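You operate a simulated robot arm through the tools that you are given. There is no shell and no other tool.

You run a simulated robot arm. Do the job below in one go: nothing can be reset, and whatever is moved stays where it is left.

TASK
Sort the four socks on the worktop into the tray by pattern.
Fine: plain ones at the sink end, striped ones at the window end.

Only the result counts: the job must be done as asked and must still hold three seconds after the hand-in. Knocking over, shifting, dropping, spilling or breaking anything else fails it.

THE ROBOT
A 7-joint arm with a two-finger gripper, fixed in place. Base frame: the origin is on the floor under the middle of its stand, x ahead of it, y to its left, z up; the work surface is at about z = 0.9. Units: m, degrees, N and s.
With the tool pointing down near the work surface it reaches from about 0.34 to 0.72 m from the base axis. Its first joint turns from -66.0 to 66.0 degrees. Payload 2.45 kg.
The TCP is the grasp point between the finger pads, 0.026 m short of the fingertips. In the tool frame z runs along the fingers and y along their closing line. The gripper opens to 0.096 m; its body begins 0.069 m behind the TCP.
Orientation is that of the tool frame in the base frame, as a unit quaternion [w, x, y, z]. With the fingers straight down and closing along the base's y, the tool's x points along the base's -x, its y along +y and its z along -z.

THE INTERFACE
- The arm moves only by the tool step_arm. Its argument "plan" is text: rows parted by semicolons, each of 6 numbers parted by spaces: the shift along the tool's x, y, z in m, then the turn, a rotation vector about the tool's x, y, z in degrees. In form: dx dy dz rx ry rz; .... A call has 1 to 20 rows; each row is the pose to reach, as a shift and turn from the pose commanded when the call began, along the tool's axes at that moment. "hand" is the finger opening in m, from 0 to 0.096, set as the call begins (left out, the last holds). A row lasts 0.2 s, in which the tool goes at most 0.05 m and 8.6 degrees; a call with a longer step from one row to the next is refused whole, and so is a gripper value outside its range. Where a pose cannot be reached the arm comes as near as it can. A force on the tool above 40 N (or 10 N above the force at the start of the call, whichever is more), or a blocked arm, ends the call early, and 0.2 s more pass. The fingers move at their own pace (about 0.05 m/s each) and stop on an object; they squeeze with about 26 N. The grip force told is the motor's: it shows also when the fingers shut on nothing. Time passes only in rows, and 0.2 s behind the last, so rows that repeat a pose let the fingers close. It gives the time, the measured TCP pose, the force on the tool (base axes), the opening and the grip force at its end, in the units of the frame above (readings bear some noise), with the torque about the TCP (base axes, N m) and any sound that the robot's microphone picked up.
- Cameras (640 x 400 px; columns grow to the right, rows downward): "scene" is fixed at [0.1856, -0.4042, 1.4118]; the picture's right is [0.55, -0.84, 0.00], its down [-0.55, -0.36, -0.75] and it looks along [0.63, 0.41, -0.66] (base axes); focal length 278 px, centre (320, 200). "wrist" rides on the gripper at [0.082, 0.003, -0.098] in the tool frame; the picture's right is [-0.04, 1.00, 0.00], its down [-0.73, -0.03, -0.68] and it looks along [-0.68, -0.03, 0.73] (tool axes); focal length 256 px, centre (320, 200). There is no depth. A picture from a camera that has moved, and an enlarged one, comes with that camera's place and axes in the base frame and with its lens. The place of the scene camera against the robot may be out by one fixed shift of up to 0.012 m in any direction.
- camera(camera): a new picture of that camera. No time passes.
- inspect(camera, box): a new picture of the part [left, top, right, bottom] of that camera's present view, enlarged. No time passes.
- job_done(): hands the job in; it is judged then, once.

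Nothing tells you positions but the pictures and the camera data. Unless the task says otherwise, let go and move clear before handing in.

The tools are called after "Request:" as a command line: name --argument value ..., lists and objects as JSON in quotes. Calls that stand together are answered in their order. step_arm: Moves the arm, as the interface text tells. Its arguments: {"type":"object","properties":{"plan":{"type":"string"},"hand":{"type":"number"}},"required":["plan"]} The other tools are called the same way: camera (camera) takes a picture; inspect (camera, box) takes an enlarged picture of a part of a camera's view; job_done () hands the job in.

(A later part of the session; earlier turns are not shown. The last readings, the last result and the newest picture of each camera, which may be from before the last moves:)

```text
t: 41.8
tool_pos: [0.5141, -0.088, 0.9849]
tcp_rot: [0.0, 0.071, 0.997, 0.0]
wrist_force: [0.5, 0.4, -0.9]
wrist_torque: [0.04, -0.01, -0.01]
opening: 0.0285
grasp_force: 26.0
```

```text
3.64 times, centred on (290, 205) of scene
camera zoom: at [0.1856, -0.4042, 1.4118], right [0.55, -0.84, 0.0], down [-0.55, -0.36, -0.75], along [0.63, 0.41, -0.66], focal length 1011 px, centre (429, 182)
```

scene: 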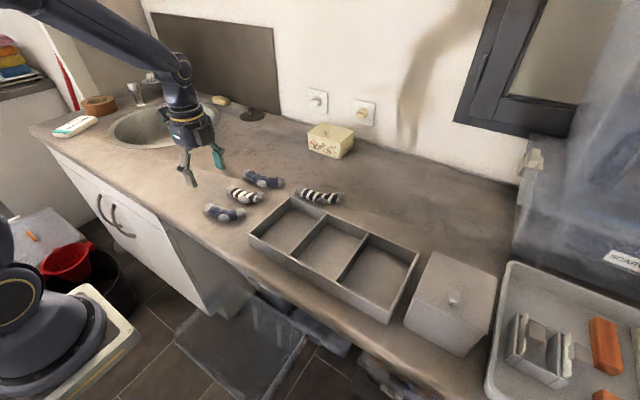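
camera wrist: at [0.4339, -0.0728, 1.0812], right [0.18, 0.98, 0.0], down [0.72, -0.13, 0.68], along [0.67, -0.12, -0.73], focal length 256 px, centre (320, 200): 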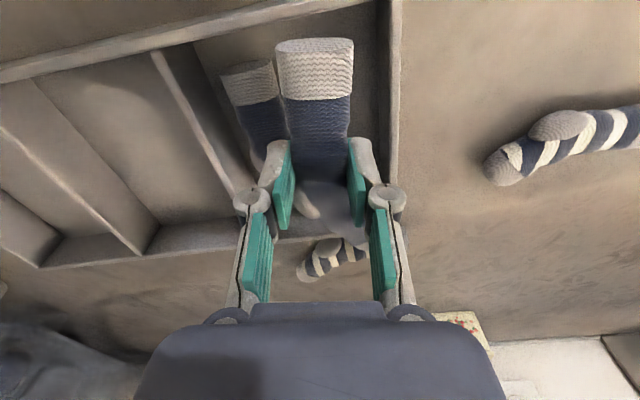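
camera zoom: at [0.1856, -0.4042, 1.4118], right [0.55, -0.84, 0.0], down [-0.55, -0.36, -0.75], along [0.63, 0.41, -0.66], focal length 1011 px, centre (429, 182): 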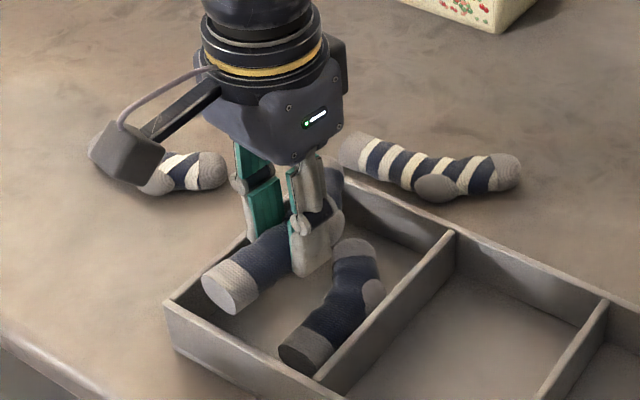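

C is clear of both end walls, with the toe a little close to the sink-side wall. I'll shift 3 mm toward A and lower below the rim, watching the force.

Request:
step_arm --plan "0.0008 -0.003 0 0 0 0; 0.0008 -0.003 0.006 0 0 0; 0.0008 -0.003 0.012 0 0 0; 0.0008 -0.003 0.018 0 0 0; 0.0008 -0.003 0.023 0 0 0; 0.0008 -0.003 0.023 0 0 0" --hand 0.0

Request:
camera --camera "wrist"

Request:
inspect --camera "scene" --box '[230, 150, 350, 260]'

```text
t: 43.2
tool_pos: [0.5135, -0.0927, 0.9624]
tcp_rot: [0.0, 0.071, 0.998, 0.0]
wrist_force: [0.2, 0.5, -0.6]
wrist_torque: [0.0, 0.04, 0.0]
opening: 0.0287
grasp_force: 26.5
```

```text
taken
camera wrist: at [0.4324, -0.0758, 1.0583], right [0.18, 0.98, 0.0], down [0.72, -0.13, 0.68], along [0.67, -0.12, -0.73], focal length 256 px, centre (320, 200)
```

wrist: 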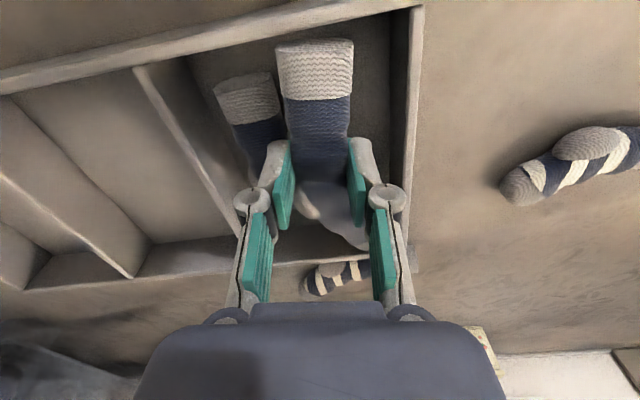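

```text
3.64 times, centred on (290, 205) of scene
camera zoom: at [0.1856, -0.4042, 1.4118], right [0.55, -0.84, 0.0], down [-0.55, -0.36, -0.75], along [0.63, 0.41, -0.66], focal length 1011 px, centre (429, 182)
```

zoom: 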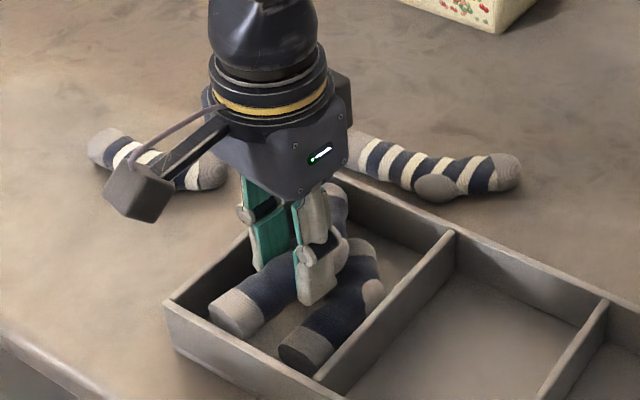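

No contact, and both socks look clear of the walls. Releasing C here, a drop of about 2.5 cm.

Request:
step_arm --plan "0 0 0 0 0 0; 0 0 0 0 0 0; 0 0 0 0 0 0" --hand 0.044

Request:
step_arm --plan "0 0 -0.02 0 0 0; 0 0 -0.05 0 0 0; 0 0 -0.09 0 0 0; 0.02 0 -0.13 0 0 0; 0.035 0 -0.14 0 0 0; 0.035 0 -0.14 0 0 0"

Request:
camera --camera "wrist"

Request:
inspect --camera "scene" --box '[230, 170, 350, 270]'

```text
t: 44.0
tool_pos: [0.513, -0.0916, 0.9621]
tcp_rot: [0.0, 0.07, 0.998, 0.001]
wrist_force: [0.4, -0.7, 0.2]
wrist_torque: [0.01, -0.02, 0.02]
opening: 0.0442
grasp_force: 0.0
```

```text
t: 45.4
tool_pos: [0.4778, -0.0889, 1.103]
tcp_rot: [-0.001, 0.07, 0.998, 0.0]
wrist_force: [-0.7, 0.3, -0.7]
wrist_torque: [0.02, 0.02, -0.01]
opening: 0.0438
grasp_force: 0.2
```

```text
taken
camera wrist: at [0.3971, -0.0715, 1.1986], right [0.18, 0.98, 0.0], down [0.72, -0.13, 0.68], along [0.67, -0.12, -0.73], focal length 256 px, centre (320, 200)
```

wrist: 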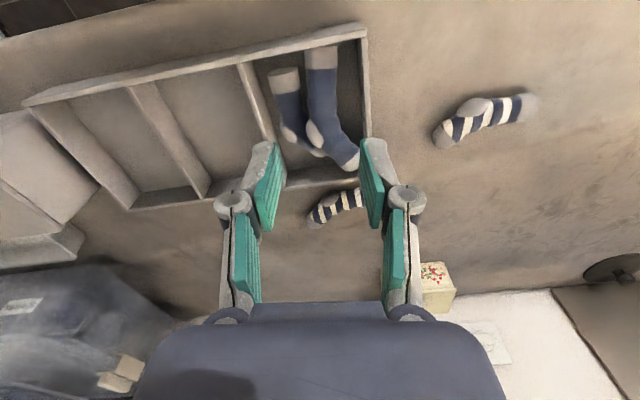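

```text
4.00 times, centred on (290, 220) of scene
camera zoom: at [0.1856, -0.4042, 1.4118], right [0.55, -0.84, 0.0], down [-0.55, -0.36, -0.75], along [0.63, 0.41, -0.66], focal length 1112 px, centre (440, 120)
```

zoom: 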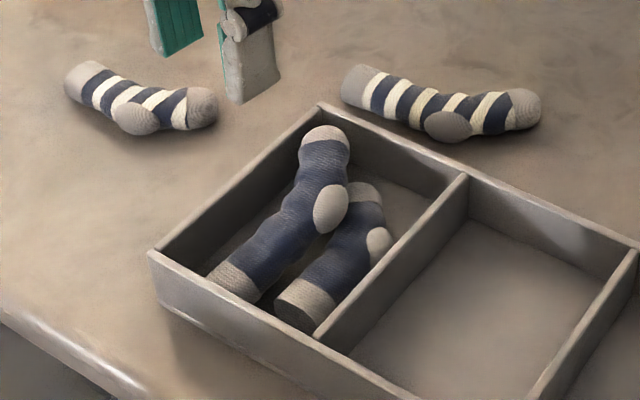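

Both plain socks are in the sink-end compartment. I'll look closely to see how C is resting.

Request:
inspect --camera "wrist" --box '[220, 10, 400, 210]'

Request:
inspect --camera "scene" --box '[260, 195, 340, 255]'

```text
2.00 times, centred on (310, 110) of wrist
camera zoom: at [0.3971, -0.0715, 1.1986], right [0.18, 0.98, 0.0], down [0.72, -0.13, 0.68], along [0.67, -0.12, -0.73], focal length 512 px, centre (340, 380)
```

zoom: 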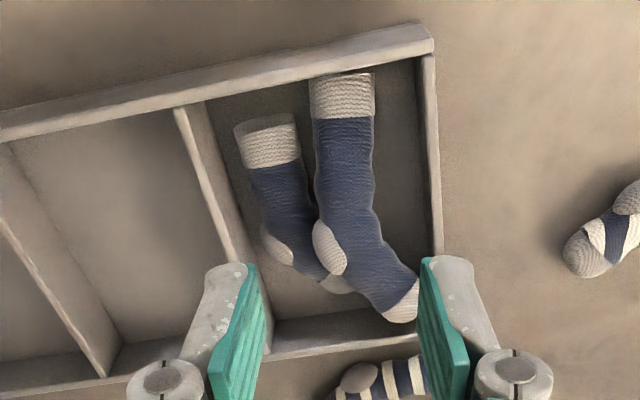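

```text
6.67 times, centred on (300, 225) of scene
camera zoom: at [0.1856, -0.4042, 1.4118], right [0.55, -0.84, 0.0], down [-0.55, -0.36, -0.75], along [0.63, 0.41, -0.66], focal length 1853 px, centre (453, 33)
```

zoom: 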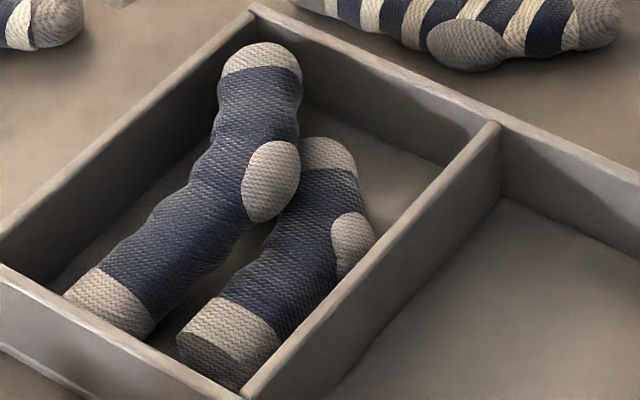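

C lies beside A with its heel resting on A's toe, fully inside the sink-end compartment. Next is D, the long striped sock, with its grasp point near (0.666, -0.075). I'll move above it at φ ≈ 86°.

Request:
step_arm --plan "-0.0184 0.0037 0.0 0 0 7.8; -0.0369 0.0073 0.0 0 0 15.6; -0.0553 0.0110 0.0 0 0 23.4; -0.0737 0.0147 0.005 0 0 31.2; -0.0922 0.0184 0.012 0 0 39; -0.1106 0.0220 0.02 0 0 46.8; -0.1290 0.0257 0.03 0 0 54.6; -0.1474 0.0294 0.04 0 0 62.4; -0.1659 0.0330 0.05 0 0 70.2; -0.1843 0.0367 0.06 0 0 78; -0.1843 0.0367 0.06 0 0 78" --hand 0.056

Request:
camera --camera "wrist"

Request:
inspect --camera "wrist" --box '[200, 0, 440, 180]'

```text
t: 47.8
tool_pos: [0.6676, -0.075, 1.0424]
tcp_rot: [-0.001, 0.683, 0.73, 0.0]
wrist_force: [-0.3, 0.6, 0.1]
wrist_torque: [0.01, -0.02, 0.03]
opening: 0.0558
grasp_force: 0.0
```

```text
taken
camera wrist: at [0.6641, 0.0072, 1.1385], right [1.0, 0.03, 0.0], down [0.02, -0.73, 0.68], along [0.02, -0.68, -0.73], focal length 256 px, centre (320, 200)
```

wrist: 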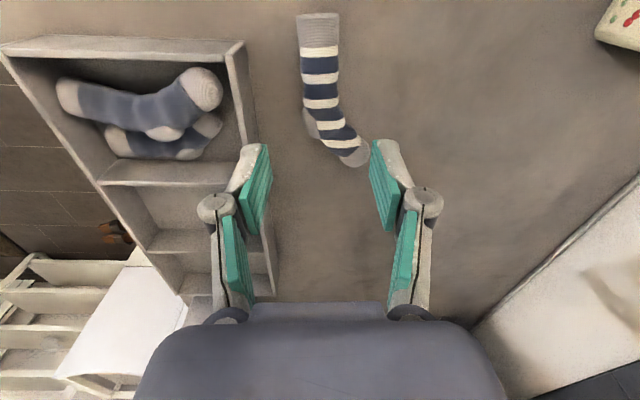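

```text
2.22 times, centred on (320, 90) of wrist
camera zoom: at [0.6641, 0.0072, 1.1385], right [1.0, 0.03, 0.0], down [0.02, -0.73, 0.68], along [0.02, -0.68, -0.73], focal length 569 px, centre (320, 444)
```

zoom: 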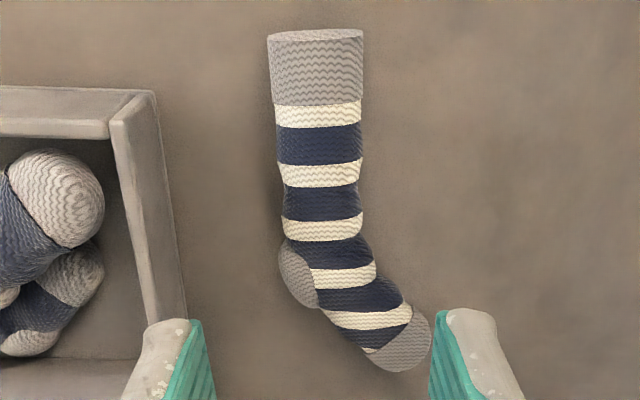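

D's leg is centred under the gripper and aligned. There is about 1.5 cm between the inner finger and the tray's outer wall. Descending on D.

Request:
step_arm --plan "0 -0.0005 0.03 0 0 0; 0 -0.0005 0.06 0 0 0; 0 -0.0005 0.085 0 0 0; 0 -0.0005 0.1 0 0 0; 0 -0.0005 0.1095 0 0 0; 0 -0.0005 0.1095 0 0 0" --hand 0.056

Request:
camera --camera "wrist"

```text
t: 49.2
tool_pos: [0.6661, -0.0763, 0.9317]
tcp_rot: [0.0, 0.683, 0.731, -0.001]
wrist_force: [-0.3, 0.4, -0.3]
wrist_torque: [0.0, -0.02, 0.0]
opening: 0.0559
grasp_force: 0.0
```

```text
taken
camera wrist: at [0.6628, 0.0063, 1.0289], right [1.0, 0.03, 0.0], down [0.02, -0.73, 0.68], along [0.02, -0.68, -0.73], focal length 256 px, centre (320, 200)
```

wrist: 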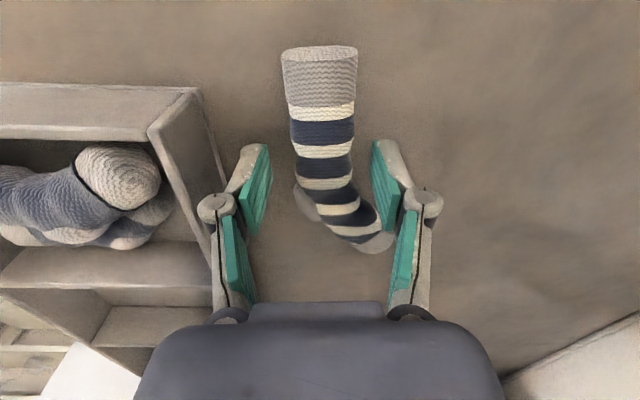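

The fingers straddle D cleanly, away from the tray. Close and lift.

Request:
step_arm --plan "0 0 0 0 0 0; 0 0 0 0 0 0; 0 0 0 0 0 0; 0 0 0 0 0 0; 0 0 0 0 0 0" --hand 0.0

Request:
step_arm --plan "0 0 -0.02 0 0 0; 0 0 -0.05 0 0 0; 0 0 -0.09 0 0 0; 0 0 -0.13 0 0 0; 0 0 -0.13 0 0 0" --hand 0.0

Request:
camera --camera "wrist"

```text
t: 50.4
tool_pos: [0.6654, -0.0771, 0.9322]
tcp_rot: [0.0, 0.681, 0.732, -0.001]
wrist_force: [0.1, 0.9, 0.1]
wrist_torque: [0.01, -0.02, 0.05]
opening: 0.0288
grasp_force: 25.9
```

```text
t: 51.6
tool_pos: [0.665, -0.0754, 1.0621]
tcp_rot: [0.0, 0.682, 0.731, 0.0]
wrist_force: [0.1, 0.1, -0.9]
wrist_torque: [-0.03, -0.01, -0.01]
opening: 0.0288
grasp_force: 26.0
```

```text
taken
camera wrist: at [0.6619, 0.0063, 1.1592], right [1.0, 0.03, 0.0], down [0.02, -0.73, 0.68], along [0.02, -0.68, -0.73], focal length 256 px, centre (320, 200)
```

wrist: 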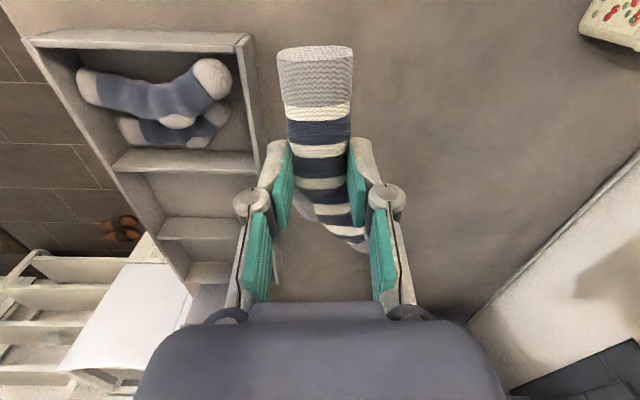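

D is held firmly. Now I'll carry it over the window-end compartment, whose interior I estimate at y -0.378 to -0.271, at a height clear of the lidded box beside it.

Request:
step_arm --plan "-0.0248 -0.0171 0 0 0 -7.8; -0.0497 -0.0341 0 0 0 -15.6; -0.0745 -0.0512 0 0 0 -23.4; -0.0993 -0.0683 0 0 0 -31.2; -0.1242 -0.0854 0 0 0 -39; -0.1490 -0.1024 0 0 0 -46.8; -0.1738 -0.1195 0 0 0 -54.6; -0.1986 -0.1366 0 0 0 -62.4; -0.2235 -0.1536 0 0 0 -70.2; -0.2483 -0.1707 0 0 0 -78; -0.2483 -0.1707 0 0 0 -78" --hand 0.0

Request:
camera --camera "wrist"

Request:
camera --camera "scene"

```text
t: 54.0
tool_pos: [0.511, -0.337, 1.0623]
tcp_rot: [-0.001, 0.071, 0.997, 0.0]
wrist_force: [-0.1, 0.4, 0.0]
wrist_torque: [-0.02, -0.01, 0.01]
opening: 0.0288
grasp_force: 26.1
```

```text
taken
camera wrist: at [0.4308, -0.3211, 1.1592], right [0.18, 0.98, 0.0], down [0.72, -0.13, 0.68], along [0.67, -0.12, -0.73], focal length 256 px, centre (320, 200)
```

wrist: 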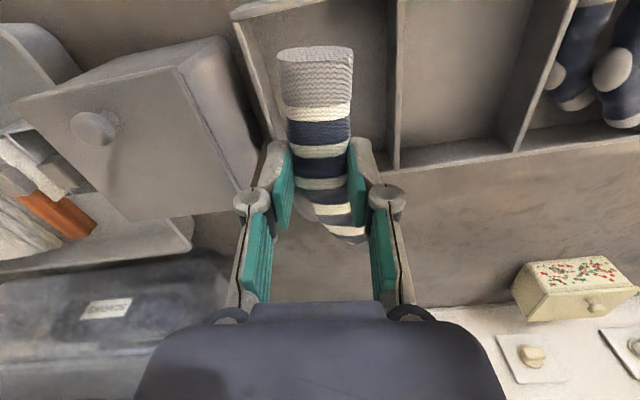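

```text
taken
```

scene: 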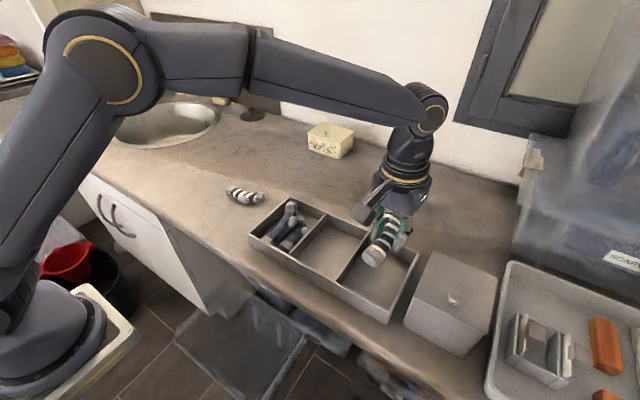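

I'll check the compartment walls in close-up before lowering.

Request:
inspect --camera "wrist" --box '[220, 0, 420, 180]'

Request:
inspect --camera "scene" --box '[320, 150, 520, 370]'

```text
2.22 times, centred on (320, 90) of wrist
camera zoom: at [0.4308, -0.3211, 1.1592], right [0.18, 0.98, 0.0], down [0.72, -0.13, 0.68], along [0.67, -0.12, -0.73], focal length 569 px, centre (320, 444)
```

zoom: 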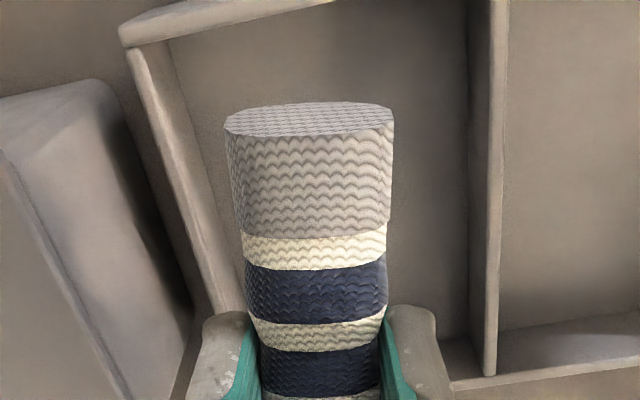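

```text
1.82 times, centred on (420, 260) of scene
camera zoom: at [0.1856, -0.4042, 1.4118], right [0.55, -0.84, 0.0], down [-0.55, -0.36, -0.75], along [0.63, 0.41, -0.66], focal length 505 px, centre (138, 91)
```

zoom: 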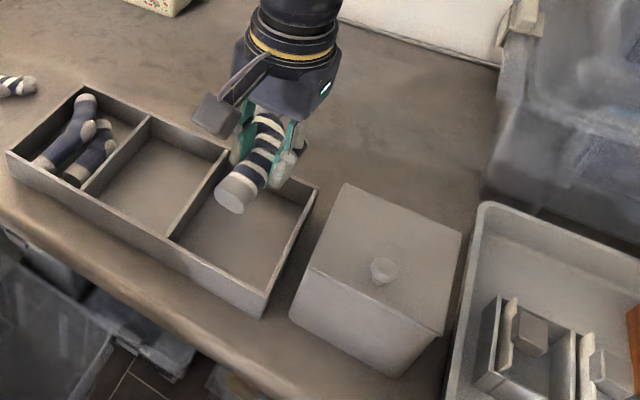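

The compartment measures y -0.380 to -0.274, and D's position leaves a few mm at both ends. Lowering D slowly into it.

Request:
step_arm --plan "0 0 0.03 0 0 0; 0 0 0.06 0 0 0; 0 0 0.075 0 0 0; 0 0 0.083 0 0 0; 0 0 0.091 0 0 0; 0 0 0.099 0 0 0; 0 0 0.107 0 0 0; 0 0 0.107 0 0 0" --hand 0.0

Request:
camera --camera "wrist"

Request:
inspect --camera "scene" --box '[320, 190, 460, 330]'

```text
t: 55.8
tool_pos: [0.5129, -0.3353, 0.9547]
tcp_rot: [0.0, 0.069, 0.998, 0.0]
wrist_force: [-1.1, 0.2, -0.3]
wrist_torque: [-0.01, 0.0, -0.01]
opening: 0.0287
grasp_force: 25.5
```

```text
taken
camera wrist: at [0.4317, -0.3201, 1.0517], right [0.18, 0.98, 0.0], down [0.72, -0.13, 0.68], along [0.67, -0.12, -0.73], focal length 256 px, centre (320, 200)
```

wrist: 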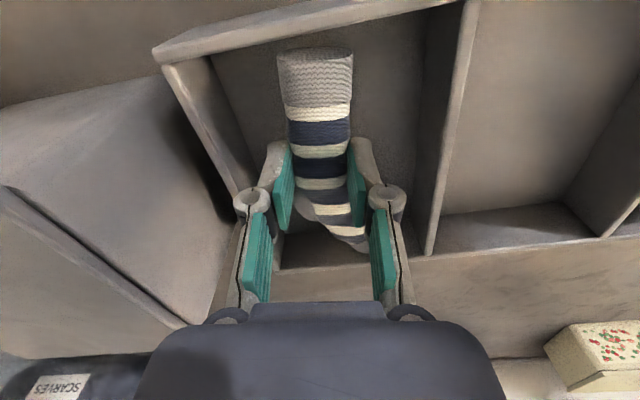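

```text
2.86 times, centred on (390, 260) of scene
camera zoom: at [0.1856, -0.4042, 1.4118], right [0.55, -0.84, 0.0], down [-0.55, -0.36, -0.75], along [0.63, 0.41, -0.66], focal length 794 px, centre (120, 29)
```

zoom: 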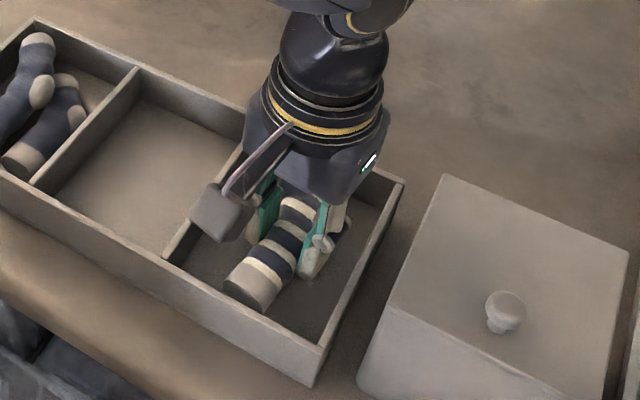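

D is inside, clear of the walls and of the lidded box. Lowering the last 1.3 cm, then opening slightly.

Request:
step_arm --plan "0 0 0.005 0 0 0; 0 0 0.009 0 0 0; 0 0 0.013 0 0 0; 0 0 0.013 0 0 0" --hand 0.0

Request:
step_arm --plan "0 0 0 0 0 0; 0 0 0 0 0 0; 0 0 0 0 0 0" --hand 0.042

Request:
camera --camera "wrist"

```text
t: 56.8
tool_pos: [0.5129, -0.3364, 0.9418]
tcp_rot: [0.0, 0.07, 0.998, 0.0]
wrist_force: [0.1, 0.0, 0.0]
wrist_torque: [-0.01, 0.02, -0.02]
opening: 0.0286
grasp_force: 26.2
```

```text
t: 57.6
tool_pos: [0.5129, -0.3355, 0.9426]
tcp_rot: [0.0, 0.07, 0.998, 0.0]
wrist_force: [-0.3, -0.3, 0.3]
wrist_torque: [0.0, -0.01, -0.01]
opening: 0.0421
grasp_force: 0.1
```

```text
taken
camera wrist: at [0.4318, -0.3205, 1.0387], right [0.18, 0.98, 0.0], down [0.72, -0.13, 0.68], along [0.67, -0.12, -0.73], focal length 256 px, centre (320, 200)
```

wrist: 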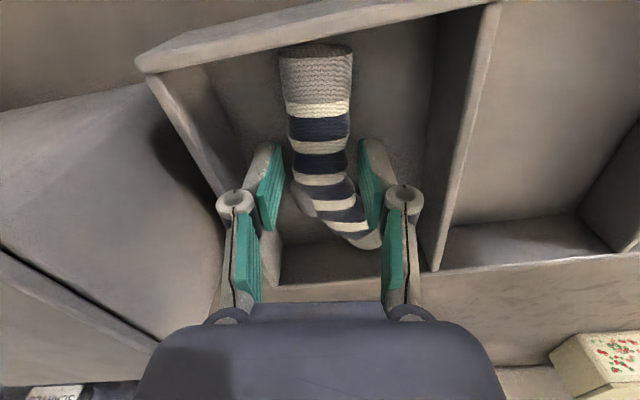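

D is released in the window-end compartment. I'll rise, close the fingers, and come down in the strip next to it so I can nudge it toward the window-side wall.

Request:
step_arm --plan "0 0 -0.03 0 0 0; 0 0 -0.065 0 0 0; 0 0 -0.065 0 0 0"

Request:
step_arm --plan "0 0 0 0 0 0; 0 0 0 0 0 0; -0.002 0.02 0 0 0 0; -0.0038 0.0401 0 0 0 0; -0.0038 0.0401 0 0 0 0; -0.0038 0.0401 0.02 0 0 0; -0.0038 0.0401 0.035 0 0 0; -0.0038 0.0401 0.05 0 0 0; -0.0038 0.0401 0.064 0 0 0; -0.0038 0.0401 0.064 0 0 0" --hand 0.0

Request:
camera --camera "wrist"

```text
t: 58.4
tool_pos: [0.5139, -0.335, 1.0061]
tcp_rot: [0.0, 0.07, 0.998, 0.0]
wrist_force: [-0.2, -0.5, 0.4]
wrist_torque: [-0.04, -0.02, 0.06]
opening: 0.042
grasp_force: 0.0
```

```text
t: 60.6
tool_pos: [0.5226, -0.297, 0.9429]
tcp_rot: [0.001, 0.069, 0.998, 0.001]
wrist_force: [0.7, 0.6, -0.3]
wrist_torque: [0.03, 0.03, -0.01]
opening: 0.0001
grasp_force: 25.7
```

```text
taken
camera wrist: at [0.4412, -0.2813, 1.0394], right [0.18, 0.98, 0.0], down [0.72, -0.13, 0.68], along [0.67, -0.12, -0.73], focal length 256 px, centre (320, 200)
```

wrist: 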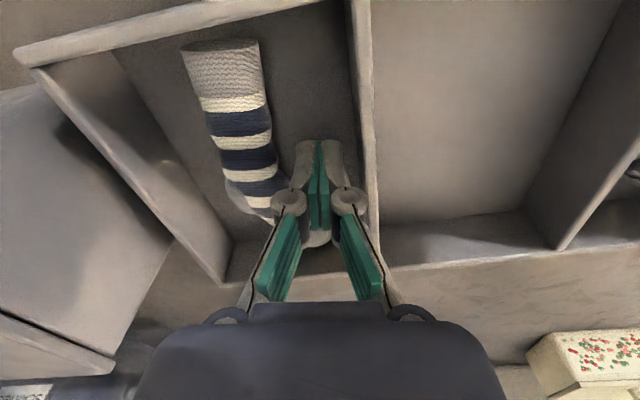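

The fingers are between D and the divider. Pushing D about 1.7 cm toward the window wall, then backing off and rising.

Request:
step_arm --plan "-0.0007 -0.005 0 0 0 0; -0.0013 -0.0095 0 0 0 0; -0.0019 -0.0135 0 0 0 0; -0.0025 -0.0175 0 0 0 0; -0.0031 -0.0223 0 0 0 0; -0.0031 -0.0223 0 0 0 0; -0.0015 -0.012 0 0 0 0; -0.001 -0.004 0 0 0 0; -0.001 -0.004 -0.03 0 0 0; -0.001 -0.004 -0.07 0 0 0; 0.02 -0.004 -0.11 0 0 0; 0.045 -0.004 -0.15 0 0 0; 0.045 -0.004 -0.16 0 0 0; 0.045 -0.004 -0.16 0 0 0" --hand 0.0

Request:
camera --camera "wrist"

Request:
inspect --camera "scene" --box '[240, 180, 430, 330]'

```text
t: 63.6
tool_pos: [0.4755, -0.2954, 1.1036]
tcp_rot: [0.0, 0.071, 0.997, 0.0]
wrist_force: [-0.2, 0.2, -0.3]
wrist_torque: [0.02, 0.01, 0.0]
opening: 0.0
grasp_force: 25.8
```

```text
taken
camera wrist: at [0.3951, -0.2786, 1.1999], right [0.18, 0.98, 0.0], down [0.72, -0.13, 0.68], along [0.67, -0.12, -0.73], focal length 256 px, centre (320, 200)
```

wrist: 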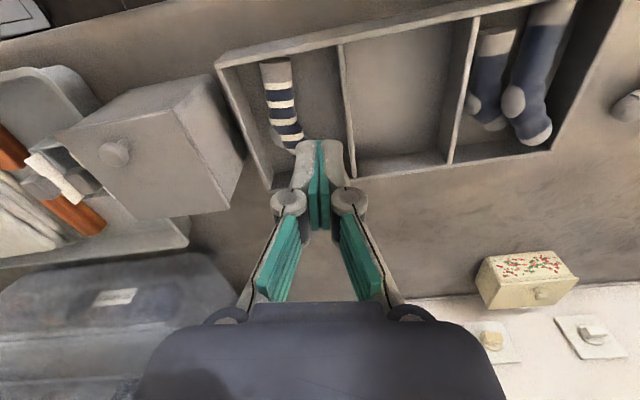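

```text
2.67 times, centred on (335, 255) of scene
camera zoom: at [0.1856, -0.4042, 1.4118], right [0.55, -0.84, 0.0], down [-0.55, -0.36, -0.75], along [0.63, 0.41, -0.66], focal length 741 px, centre (280, 53)
```

zoom: 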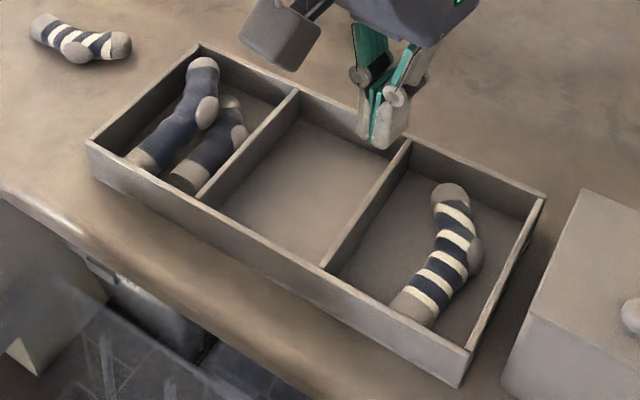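

D rests against the window side with a clear strip beside it. Last is sock B, striped and short, near (0.559, 0.107). Moving above it now.

Request:
step_arm --plan "-0.0022 0.0340 0 0 0 6.83; -0.0044 0.0679 0 0 0 13.67; -0.0067 0.1019 0 0 0 20.5; -0.0089 0.1358 0 0 0 27.33; -0.0111 0.1698 0 0 0 34.17; -0.0133 0.2038 0 0 0 41; -0.0155 0.2377 0.005 0 0 47.83; -0.0177 0.2717 0.01 0 0 54.67; -0.0200 0.3056 0.02 0 0 61.5; -0.0222 0.3396 0.03 0 0 68.33; -0.0244 0.3735 0.045 0 0 75.17; -0.0266 0.4075 0.06 0 0 82; -0.0266 0.4075 0.06 0 0 82" --hand 0.06

Request:
camera --camera "wrist"

Request:
inspect --camera "wrist" --box '[200, 0, 440, 180]'

Request:
inspect --camera "scene" --box '[240, 190, 430, 330]'

```text
t: 66.4
tool_pos: [0.5587, 0.1066, 1.0435]
tcp_rot: [0.0, 0.707, 0.707, -0.001]
wrist_force: [0.1, 0.1, -0.2]
wrist_torque: [0.04, 0.0, 0.02]
opening: 0.0597
grasp_force: 0.1
```

```text
taken
camera wrist: at [0.5629, 0.1882, 1.1395], right [1.0, -0.04, 0.0], down [-0.03, -0.73, 0.68], along [-0.03, -0.68, -0.73], focal length 256 px, centre (320, 200)
```

wrist: 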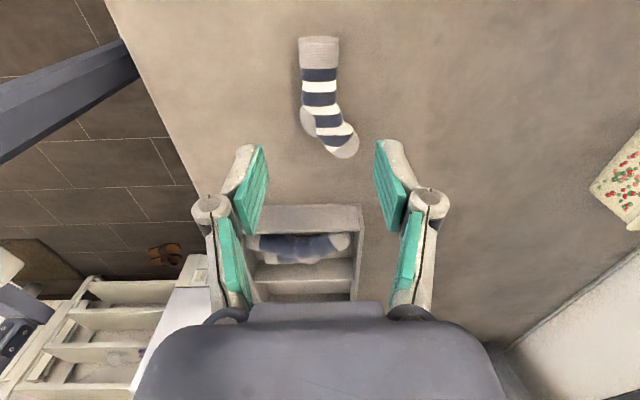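

```text
2.22 times, centred on (320, 90) of wrist
camera zoom: at [0.5629, 0.1882, 1.1395], right [1.0, -0.04, 0.0], down [-0.03, -0.73, 0.68], along [-0.03, -0.68, -0.73], focal length 569 px, centre (320, 444)
```

zoom: 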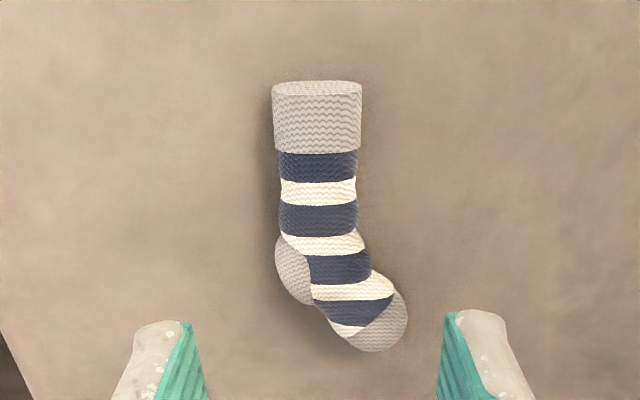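

```text
2.86 times, centred on (335, 260) of scene
camera zoom: at [0.1857, -0.4041, 1.4118], right [0.55, -0.84, 0.0], down [-0.55, -0.36, -0.75], along [0.63, 0.41, -0.66], focal length 794 px, centre (277, 29)
```

zoom: 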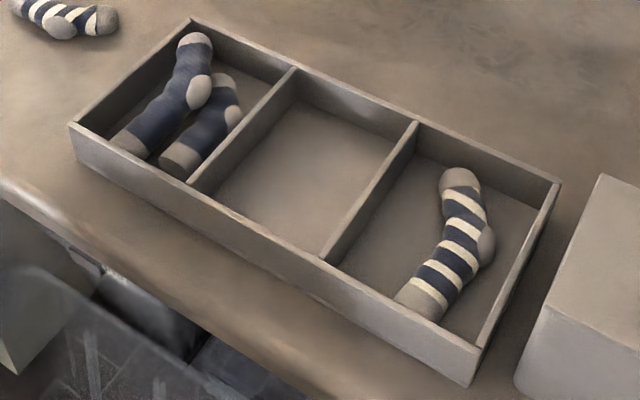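

B's leg is centred and aligned under the gripper. Descending and gripping it.

Request:
step_arm --plan "0 -0.001 0.03 0 0 0; 0 -0.001 0.06 0 0 0; 0 -0.001 0.085 0 0 0; 0 -0.001 0.1 0 0 0; 0 -0.001 0.1105 0 0 0; 0 -0.001 0.1105 0 0 0" --hand 0.06

Request:
step_arm --plan "0 0 0 0 0 0; 0 0 0 0 0 0; 0 0 0 0 0 0; 0 0 0 0 0 0; 0 0 0 0 0 0" --hand 0.0

Request:
step_arm --plan "0 0 -0.02 0 0 0; 0 0 -0.05 0 0 0; 0 0 -0.09 0 0 0; 0 0 -0.13 0 0 0; 0 0 -0.13 0 0 0" --hand 0.0

Request:
camera --camera "wrist"

```text
t: 67.8
tool_pos: [0.5596, 0.1041, 0.9329]
tcp_rot: [0.0, 0.708, 0.706, 0.0]
wrist_force: [-0.5, 0.4, -0.8]
wrist_torque: [-0.02, 0.01, 0.02]
opening: 0.06
grasp_force: 0.0
```

```text
t: 69.0
tool_pos: [0.5582, 0.1056, 0.9334]
tcp_rot: [-0.001, 0.707, 0.707, 0.0]
wrist_force: [0.3, 0.7, 0.2]
wrist_torque: [0.02, 0.01, 0.01]
opening: 0.0286
grasp_force: 26.3
```

```text
t: 70.2
tool_pos: [0.5593, 0.105, 1.0623]
tcp_rot: [-0.001, 0.707, 0.707, 0.0]
wrist_force: [-0.2, -0.3, 0.3]
wrist_torque: [0.01, -0.02, 0.0]
opening: 0.0289
grasp_force: 26.1
```

```text
taken
camera wrist: at [0.5625, 0.1874, 1.1594], right [1.0, -0.04, 0.0], down [-0.03, -0.73, 0.68], along [-0.03, -0.68, -0.73], focal length 256 px, centre (320, 200)
```

wrist: 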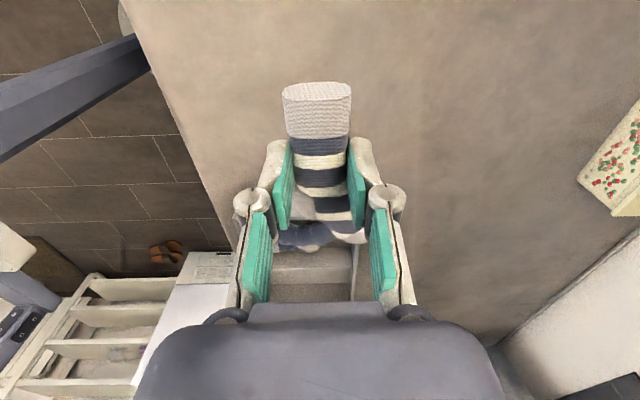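

B is held firmly. I'll carry it over the window-end compartment beside D, at φ ≈ 10°.

Request:
step_arm --plan "-0.0348 -0.0048 0 0 0 -6.67; -0.0696 -0.0095 0 0 0 -13.33; -0.1044 -0.0143 0 0 0 -20; -0.1391 -0.0190 0 0 0 -26.67; -0.1739 -0.0238 0 0 0 -33.33; -0.2087 -0.0286 0 0 0 -40; -0.2435 -0.0333 0 0 0 -46.67; -0.2783 -0.0381 0 0 0 -53.33; -0.3131 -0.0428 0 0 0 -60; -0.3478 -0.0476 0 0 0 -66.67; -0.3826 -0.0523 0 0 0 -73.33; -0.4174 -0.0571 0 0 0 -80; -0.4174 -0.0571 0 0 0 -80" --hand 0.0

Request:
camera --camera "wrist"

Request:
inspect --camera "wrist" --box '[220, 0, 460, 180]'

Request:
inspect --camera "scene" --box '[310, 150, 470, 320]'

```text
t: 73.0
tool_pos: [0.5009, -0.3126, 1.0633]
tcp_rot: [0.001, 0.088, 0.996, -0.001]
wrist_force: [-0.1, -0.1, -1.0]
wrist_torque: [0.0, -0.02, 0.0]
opening: 0.0286
grasp_force: 26.6
```

```text
taken
camera wrist: at [0.4206, -0.2934, 1.1596], right [0.21, 0.98, 0.0], down [0.72, -0.16, 0.68], along [0.66, -0.14, -0.73], focal length 256 px, centre (320, 200)
```

wrist: 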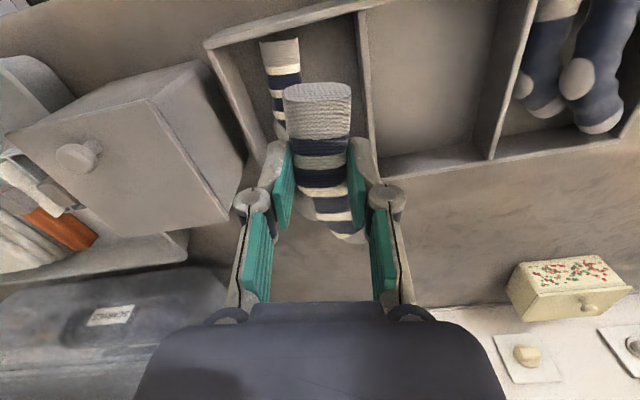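

```text
2.22 times, centred on (340, 90) of wrist
camera zoom: at [0.4206, -0.2934, 1.1596], right [0.21, 0.98, 0.0], down [0.72, -0.16, 0.68], along [0.66, -0.14, -0.73], focal length 569 px, centre (276, 444)
```

zoom: 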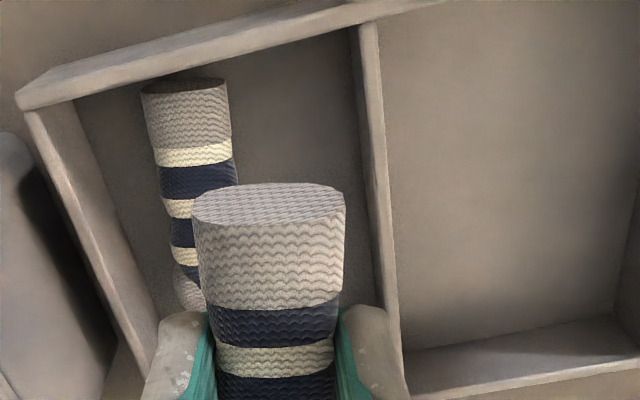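

```text
2.35 times, centred on (390, 235) of scene
camera zoom: at [0.1856, -0.4042, 1.4118], right [0.55, -0.84, 0.0], down [-0.55, -0.36, -0.75], along [0.63, 0.41, -0.66], focal length 654 px, centre (155, 118)
```

zoom: 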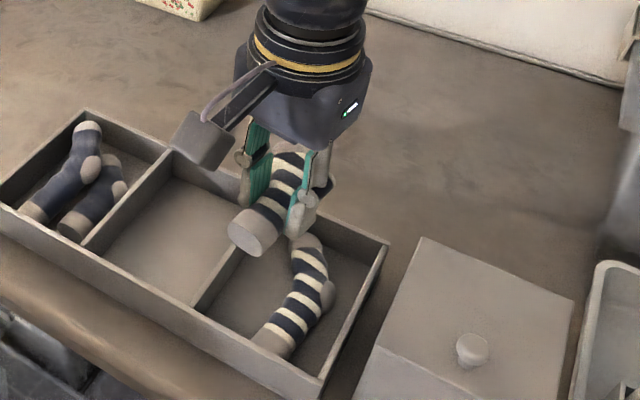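

The free strip beside D is about 5 cm wide and B is centred in it. Lowering to rim level and checking the gap to the divider.

Request:
step_arm --plan "0 0 0.03 0 0 0; 0 0 0.06 0 0 0; 0 0 0.075 0 0 0; 0 0 0.084 0 0 0; 0 0 0.084 0 0 0" --hand 0.0

Request:
camera --camera "wrist"

Request:
inspect --camera "wrist" --box '[220, 60, 460, 280]'

Request:
inspect --camera "scene" --box '[320, 190, 440, 310]'

```text
t: 74.2
tool_pos: [0.5015, -0.3131, 0.9786]
tcp_rot: [0.0, 0.087, 0.996, 0.0]
wrist_force: [0.0, 0.5, -0.2]
wrist_torque: [-0.02, -0.02, -0.01]
opening: 0.0288
grasp_force: 25.9
```

```text
taken
camera wrist: at [0.4214, -0.2934, 1.0752], right [0.21, 0.98, 0.0], down [0.72, -0.16, 0.68], along [0.66, -0.14, -0.73], focal length 256 px, centre (320, 200)
```

wrist: 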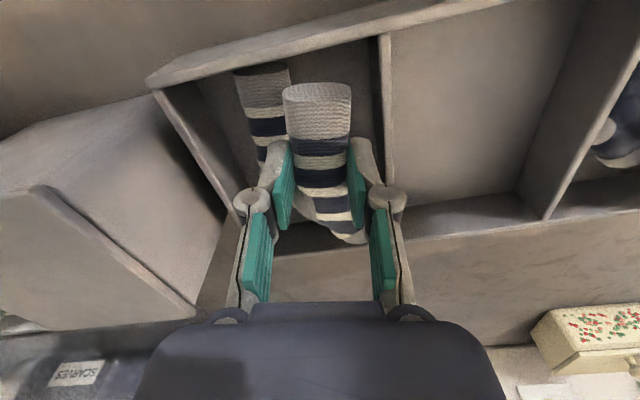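

```text
1.82 times, centred on (340, 170) of wrist
camera zoom: at [0.4214, -0.2934, 1.0752], right [0.21, 0.98, 0.0], down [0.72, -0.16, 0.68], along [0.66, -0.14, -0.73], focal length 465 px, centre (284, 254)
```

zoom: 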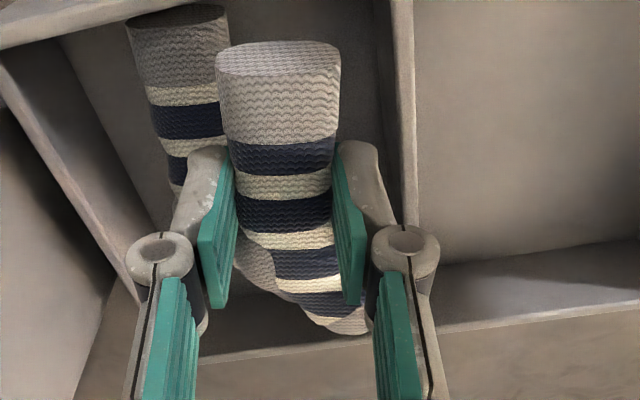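

```text
3.33 times, centred on (380, 250) of scene
camera zoom: at [0.1856, -0.4042, 1.4118], right [0.55, -0.84, 0.0], down [-0.55, -0.36, -0.75], along [0.63, 0.41, -0.66], focal length 926 px, centre (120, 33)
```

zoom: 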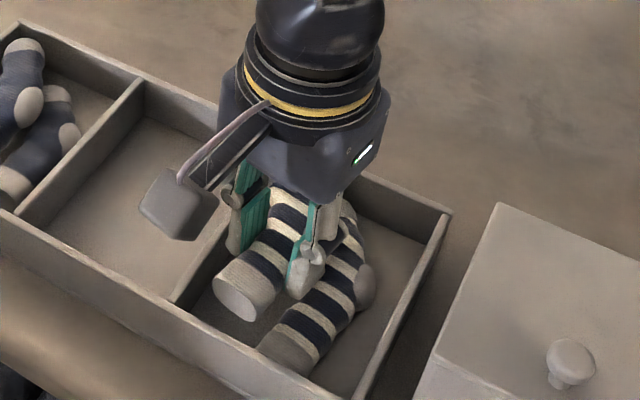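

About 3–4 mm separates the finger from the divider. I'll shift 2 mm toward D, lower 1.3 cm, and release with only a small opening.

Request:
step_arm --plan "0 -0.002 0 0 0 0; 0 -0.002 0.005 0 0 0; 0 -0.002 0.009 0 0 0; 0 -0.002 0.013 0 0 0; 0 -0.002 0.013 0 0 0" --hand 0.0

Request:
inspect --camera "wrist" --box '[220, 60, 460, 280]'

```text
t: 75.4
tool_pos: [0.5014, -0.3142, 0.9658]
tcp_rot: [-0.001, 0.088, 0.996, 0.0]
wrist_force: [0.1, 0.2, 0.1]
wrist_torque: [0.0, 0.0, 0.03]
opening: 0.029
grasp_force: 25.8
```

```text
1.82 times, centred on (340, 170) of wrist
camera zoom: at [0.4208, -0.2953, 1.062], right [0.21, 0.98, 0.0], down [0.72, -0.16, 0.68], along [0.66, -0.15, -0.73], focal length 465 px, centre (284, 254)
```

zoom: 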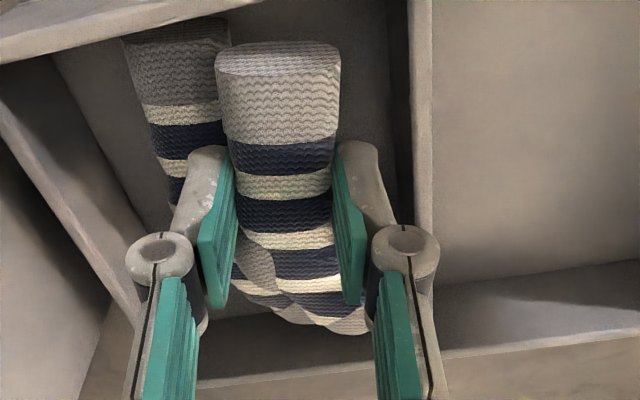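

The gap to the divider is now about 5 mm. Releasing with a small opening, then rising straight up.

Request:
step_arm --plan "0 0 0 0 0 0; 0 0 0 0 0 0; 0 0 0 0 0 0" --hand 0.035

Request:
inspect --camera "wrist" --box '[220, 60, 460, 280]'

Request:
inspect --camera "scene" --box '[320, 190, 440, 310]'

```text
t: 76.2
tool_pos: [0.5023, -0.3149, 0.9659]
tcp_rot: [0.0, 0.087, 0.996, 0.0]
wrist_force: [-0.1, 0.2, 0.3]
wrist_torque: [-0.01, 0.0, 0.01]
opening: 0.0352
grasp_force: 0.0
```

```text
1.82 times, centred on (340, 170) of wrist
camera zoom: at [0.4209, -0.2953, 1.0622], right [0.21, 0.98, 0.0], down [0.72, -0.16, 0.68], along [0.66, -0.15, -0.73], focal length 465 px, centre (284, 254)
```

zoom: 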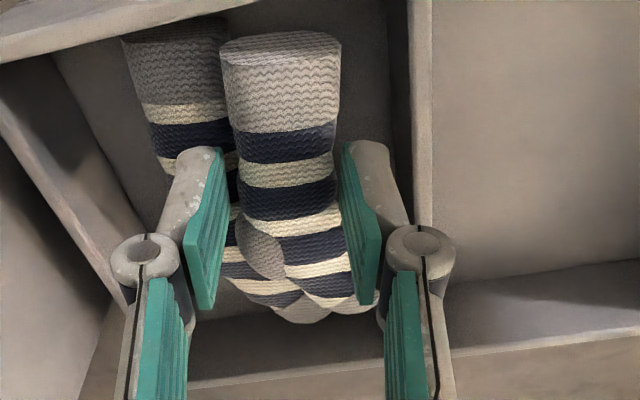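

```text
3.33 times, centred on (380, 250) of scene
camera zoom: at [0.1856, -0.4042, 1.4118], right [0.55, -0.84, 0.0], down [-0.55, -0.36, -0.75], along [0.63, 0.41, -0.66], focal length 926 px, centre (120, 33)
```

zoom: 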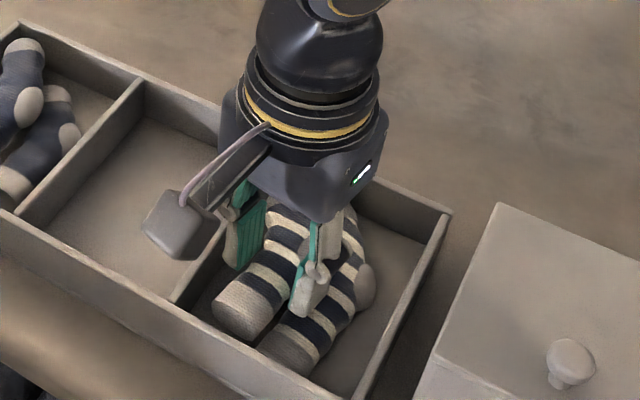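

B has dropped in next to D. Rising straight up and clear to look.

Request:
step_arm --plan "0 0 -0.02 0 0 0; 0 0 -0.05 0 0 0; 0 0 -0.09 0 0 0; 0.02 0 -0.13 0 0 0; 0.045 0 -0.14 0 0 0; 0.045 0 -0.14 0 0 0"

Request:
camera --camera "wrist"

Request:
inspect --camera "wrist" --box '[200, 10, 380, 210]'

Request:
inspect --camera "scene" --box '[240, 190, 430, 330]'

```text
t: 77.6
tool_pos: [0.4568, -0.3062, 1.1062]
tcp_rot: [0.0, 0.089, 0.996, -0.001]
wrist_force: [-0.2, -0.1, 0.6]
wrist_torque: [-0.02, 0.01, 0.01]
opening: 0.0348
grasp_force: 0.1
```

```text
taken
camera wrist: at [0.3768, -0.2873, 1.2026], right [0.21, 0.98, 0.0], down [0.72, -0.16, 0.68], along [0.66, -0.15, -0.73], focal length 256 px, centre (320, 200)
```

wrist: 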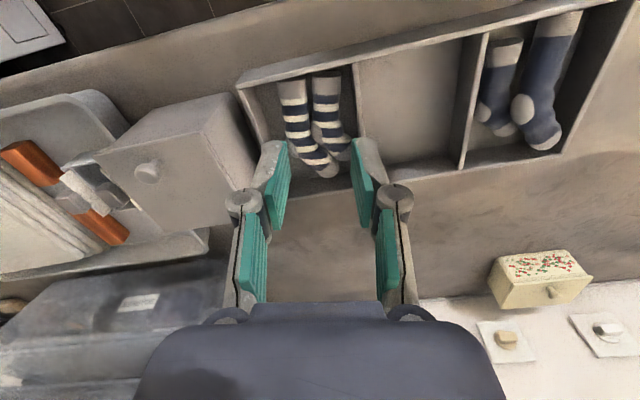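

```text
2.00 times, centred on (290, 110) of wrist
camera zoom: at [0.3768, -0.2873, 1.2026], right [0.21, 0.98, 0.0], down [0.72, -0.16, 0.68], along [0.66, -0.15, -0.73], focal length 512 px, centre (380, 380)
```

zoom: 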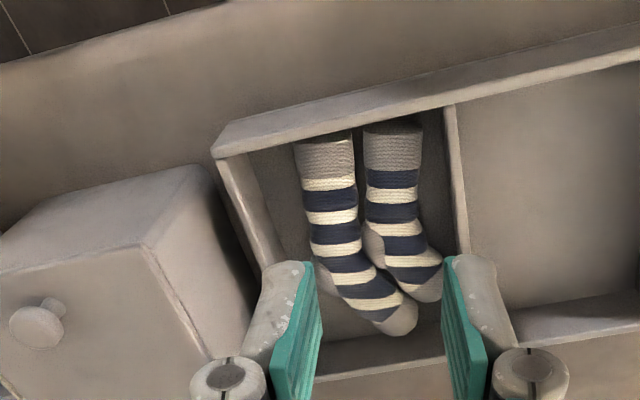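

```text
2.86 times, centred on (335, 260) of scene
camera zoom: at [0.1856, -0.4042, 1.4118], right [0.55, -0.84, 0.0], down [-0.55, -0.36, -0.75], along [0.63, 0.41, -0.66], focal length 794 px, centre (277, 29)
```

zoom: 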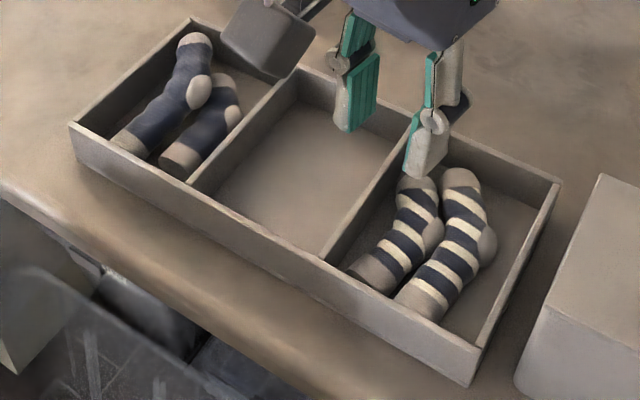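

Both striped socks lie side by side in the window-end compartment, and the tray corners haven't moved in the scene view. I'll look closely at both compartments, especially C.

Request:
inspect --camera "scene" --box '[255, 190, 335, 250]'

Request:
inspect --camera "scene" --box '[340, 225, 430, 320]'

Request:
inspect --camera "wrist" --box '[440, 0, 640, 180]'

```text
6.67 times, centred on (295, 220) of scene
camera zoom: at [0.1856, -0.4042, 1.4118], right [0.55, -0.84, 0.0], down [-0.55, -0.36, -0.75], along [0.63, 0.41, -0.66], focal length 1853 px, centre (487, 67)
```

zoom: 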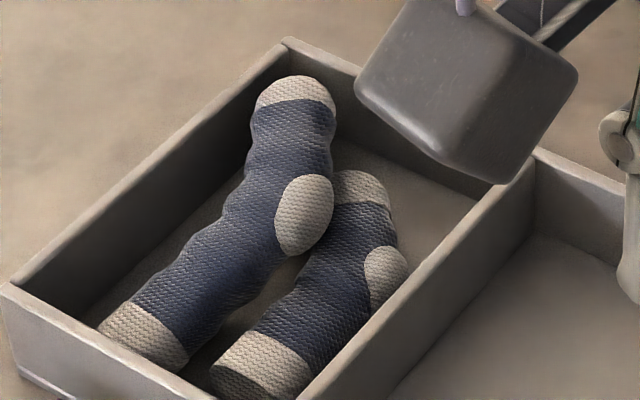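

```text
4.21 times, centred on (385, 272) of scene
camera zoom: at [0.1856, -0.4042, 1.4118], right [0.55, -0.84, 0.0], down [-0.55, -0.36, -0.75], along [0.63, 0.41, -0.66], focal length 1170 px, centre (46, -105)
```

zoom: 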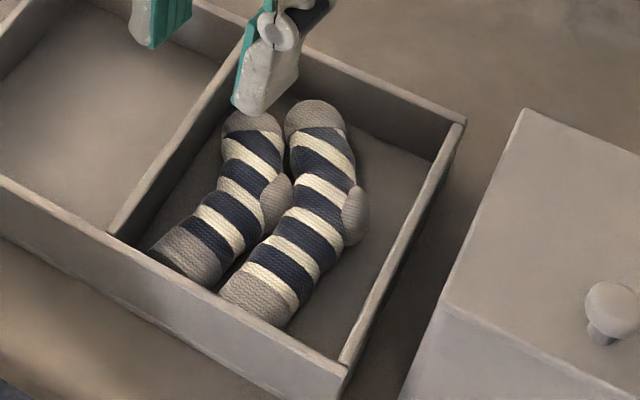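

```text
2.22 times, centred on (540, 90) of wrist
camera zoom: at [0.3768, -0.2873, 1.2026], right [0.21, 0.98, 0.0], down [0.72, -0.16, 0.68], along [0.66, -0.15, -0.73], focal length 569 px, centre (-169, 444)
```

zoom: 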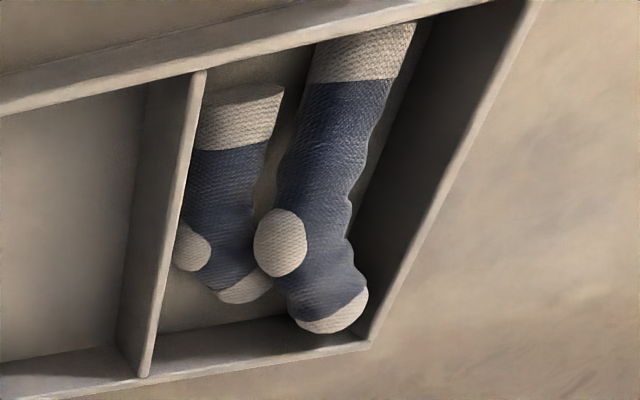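

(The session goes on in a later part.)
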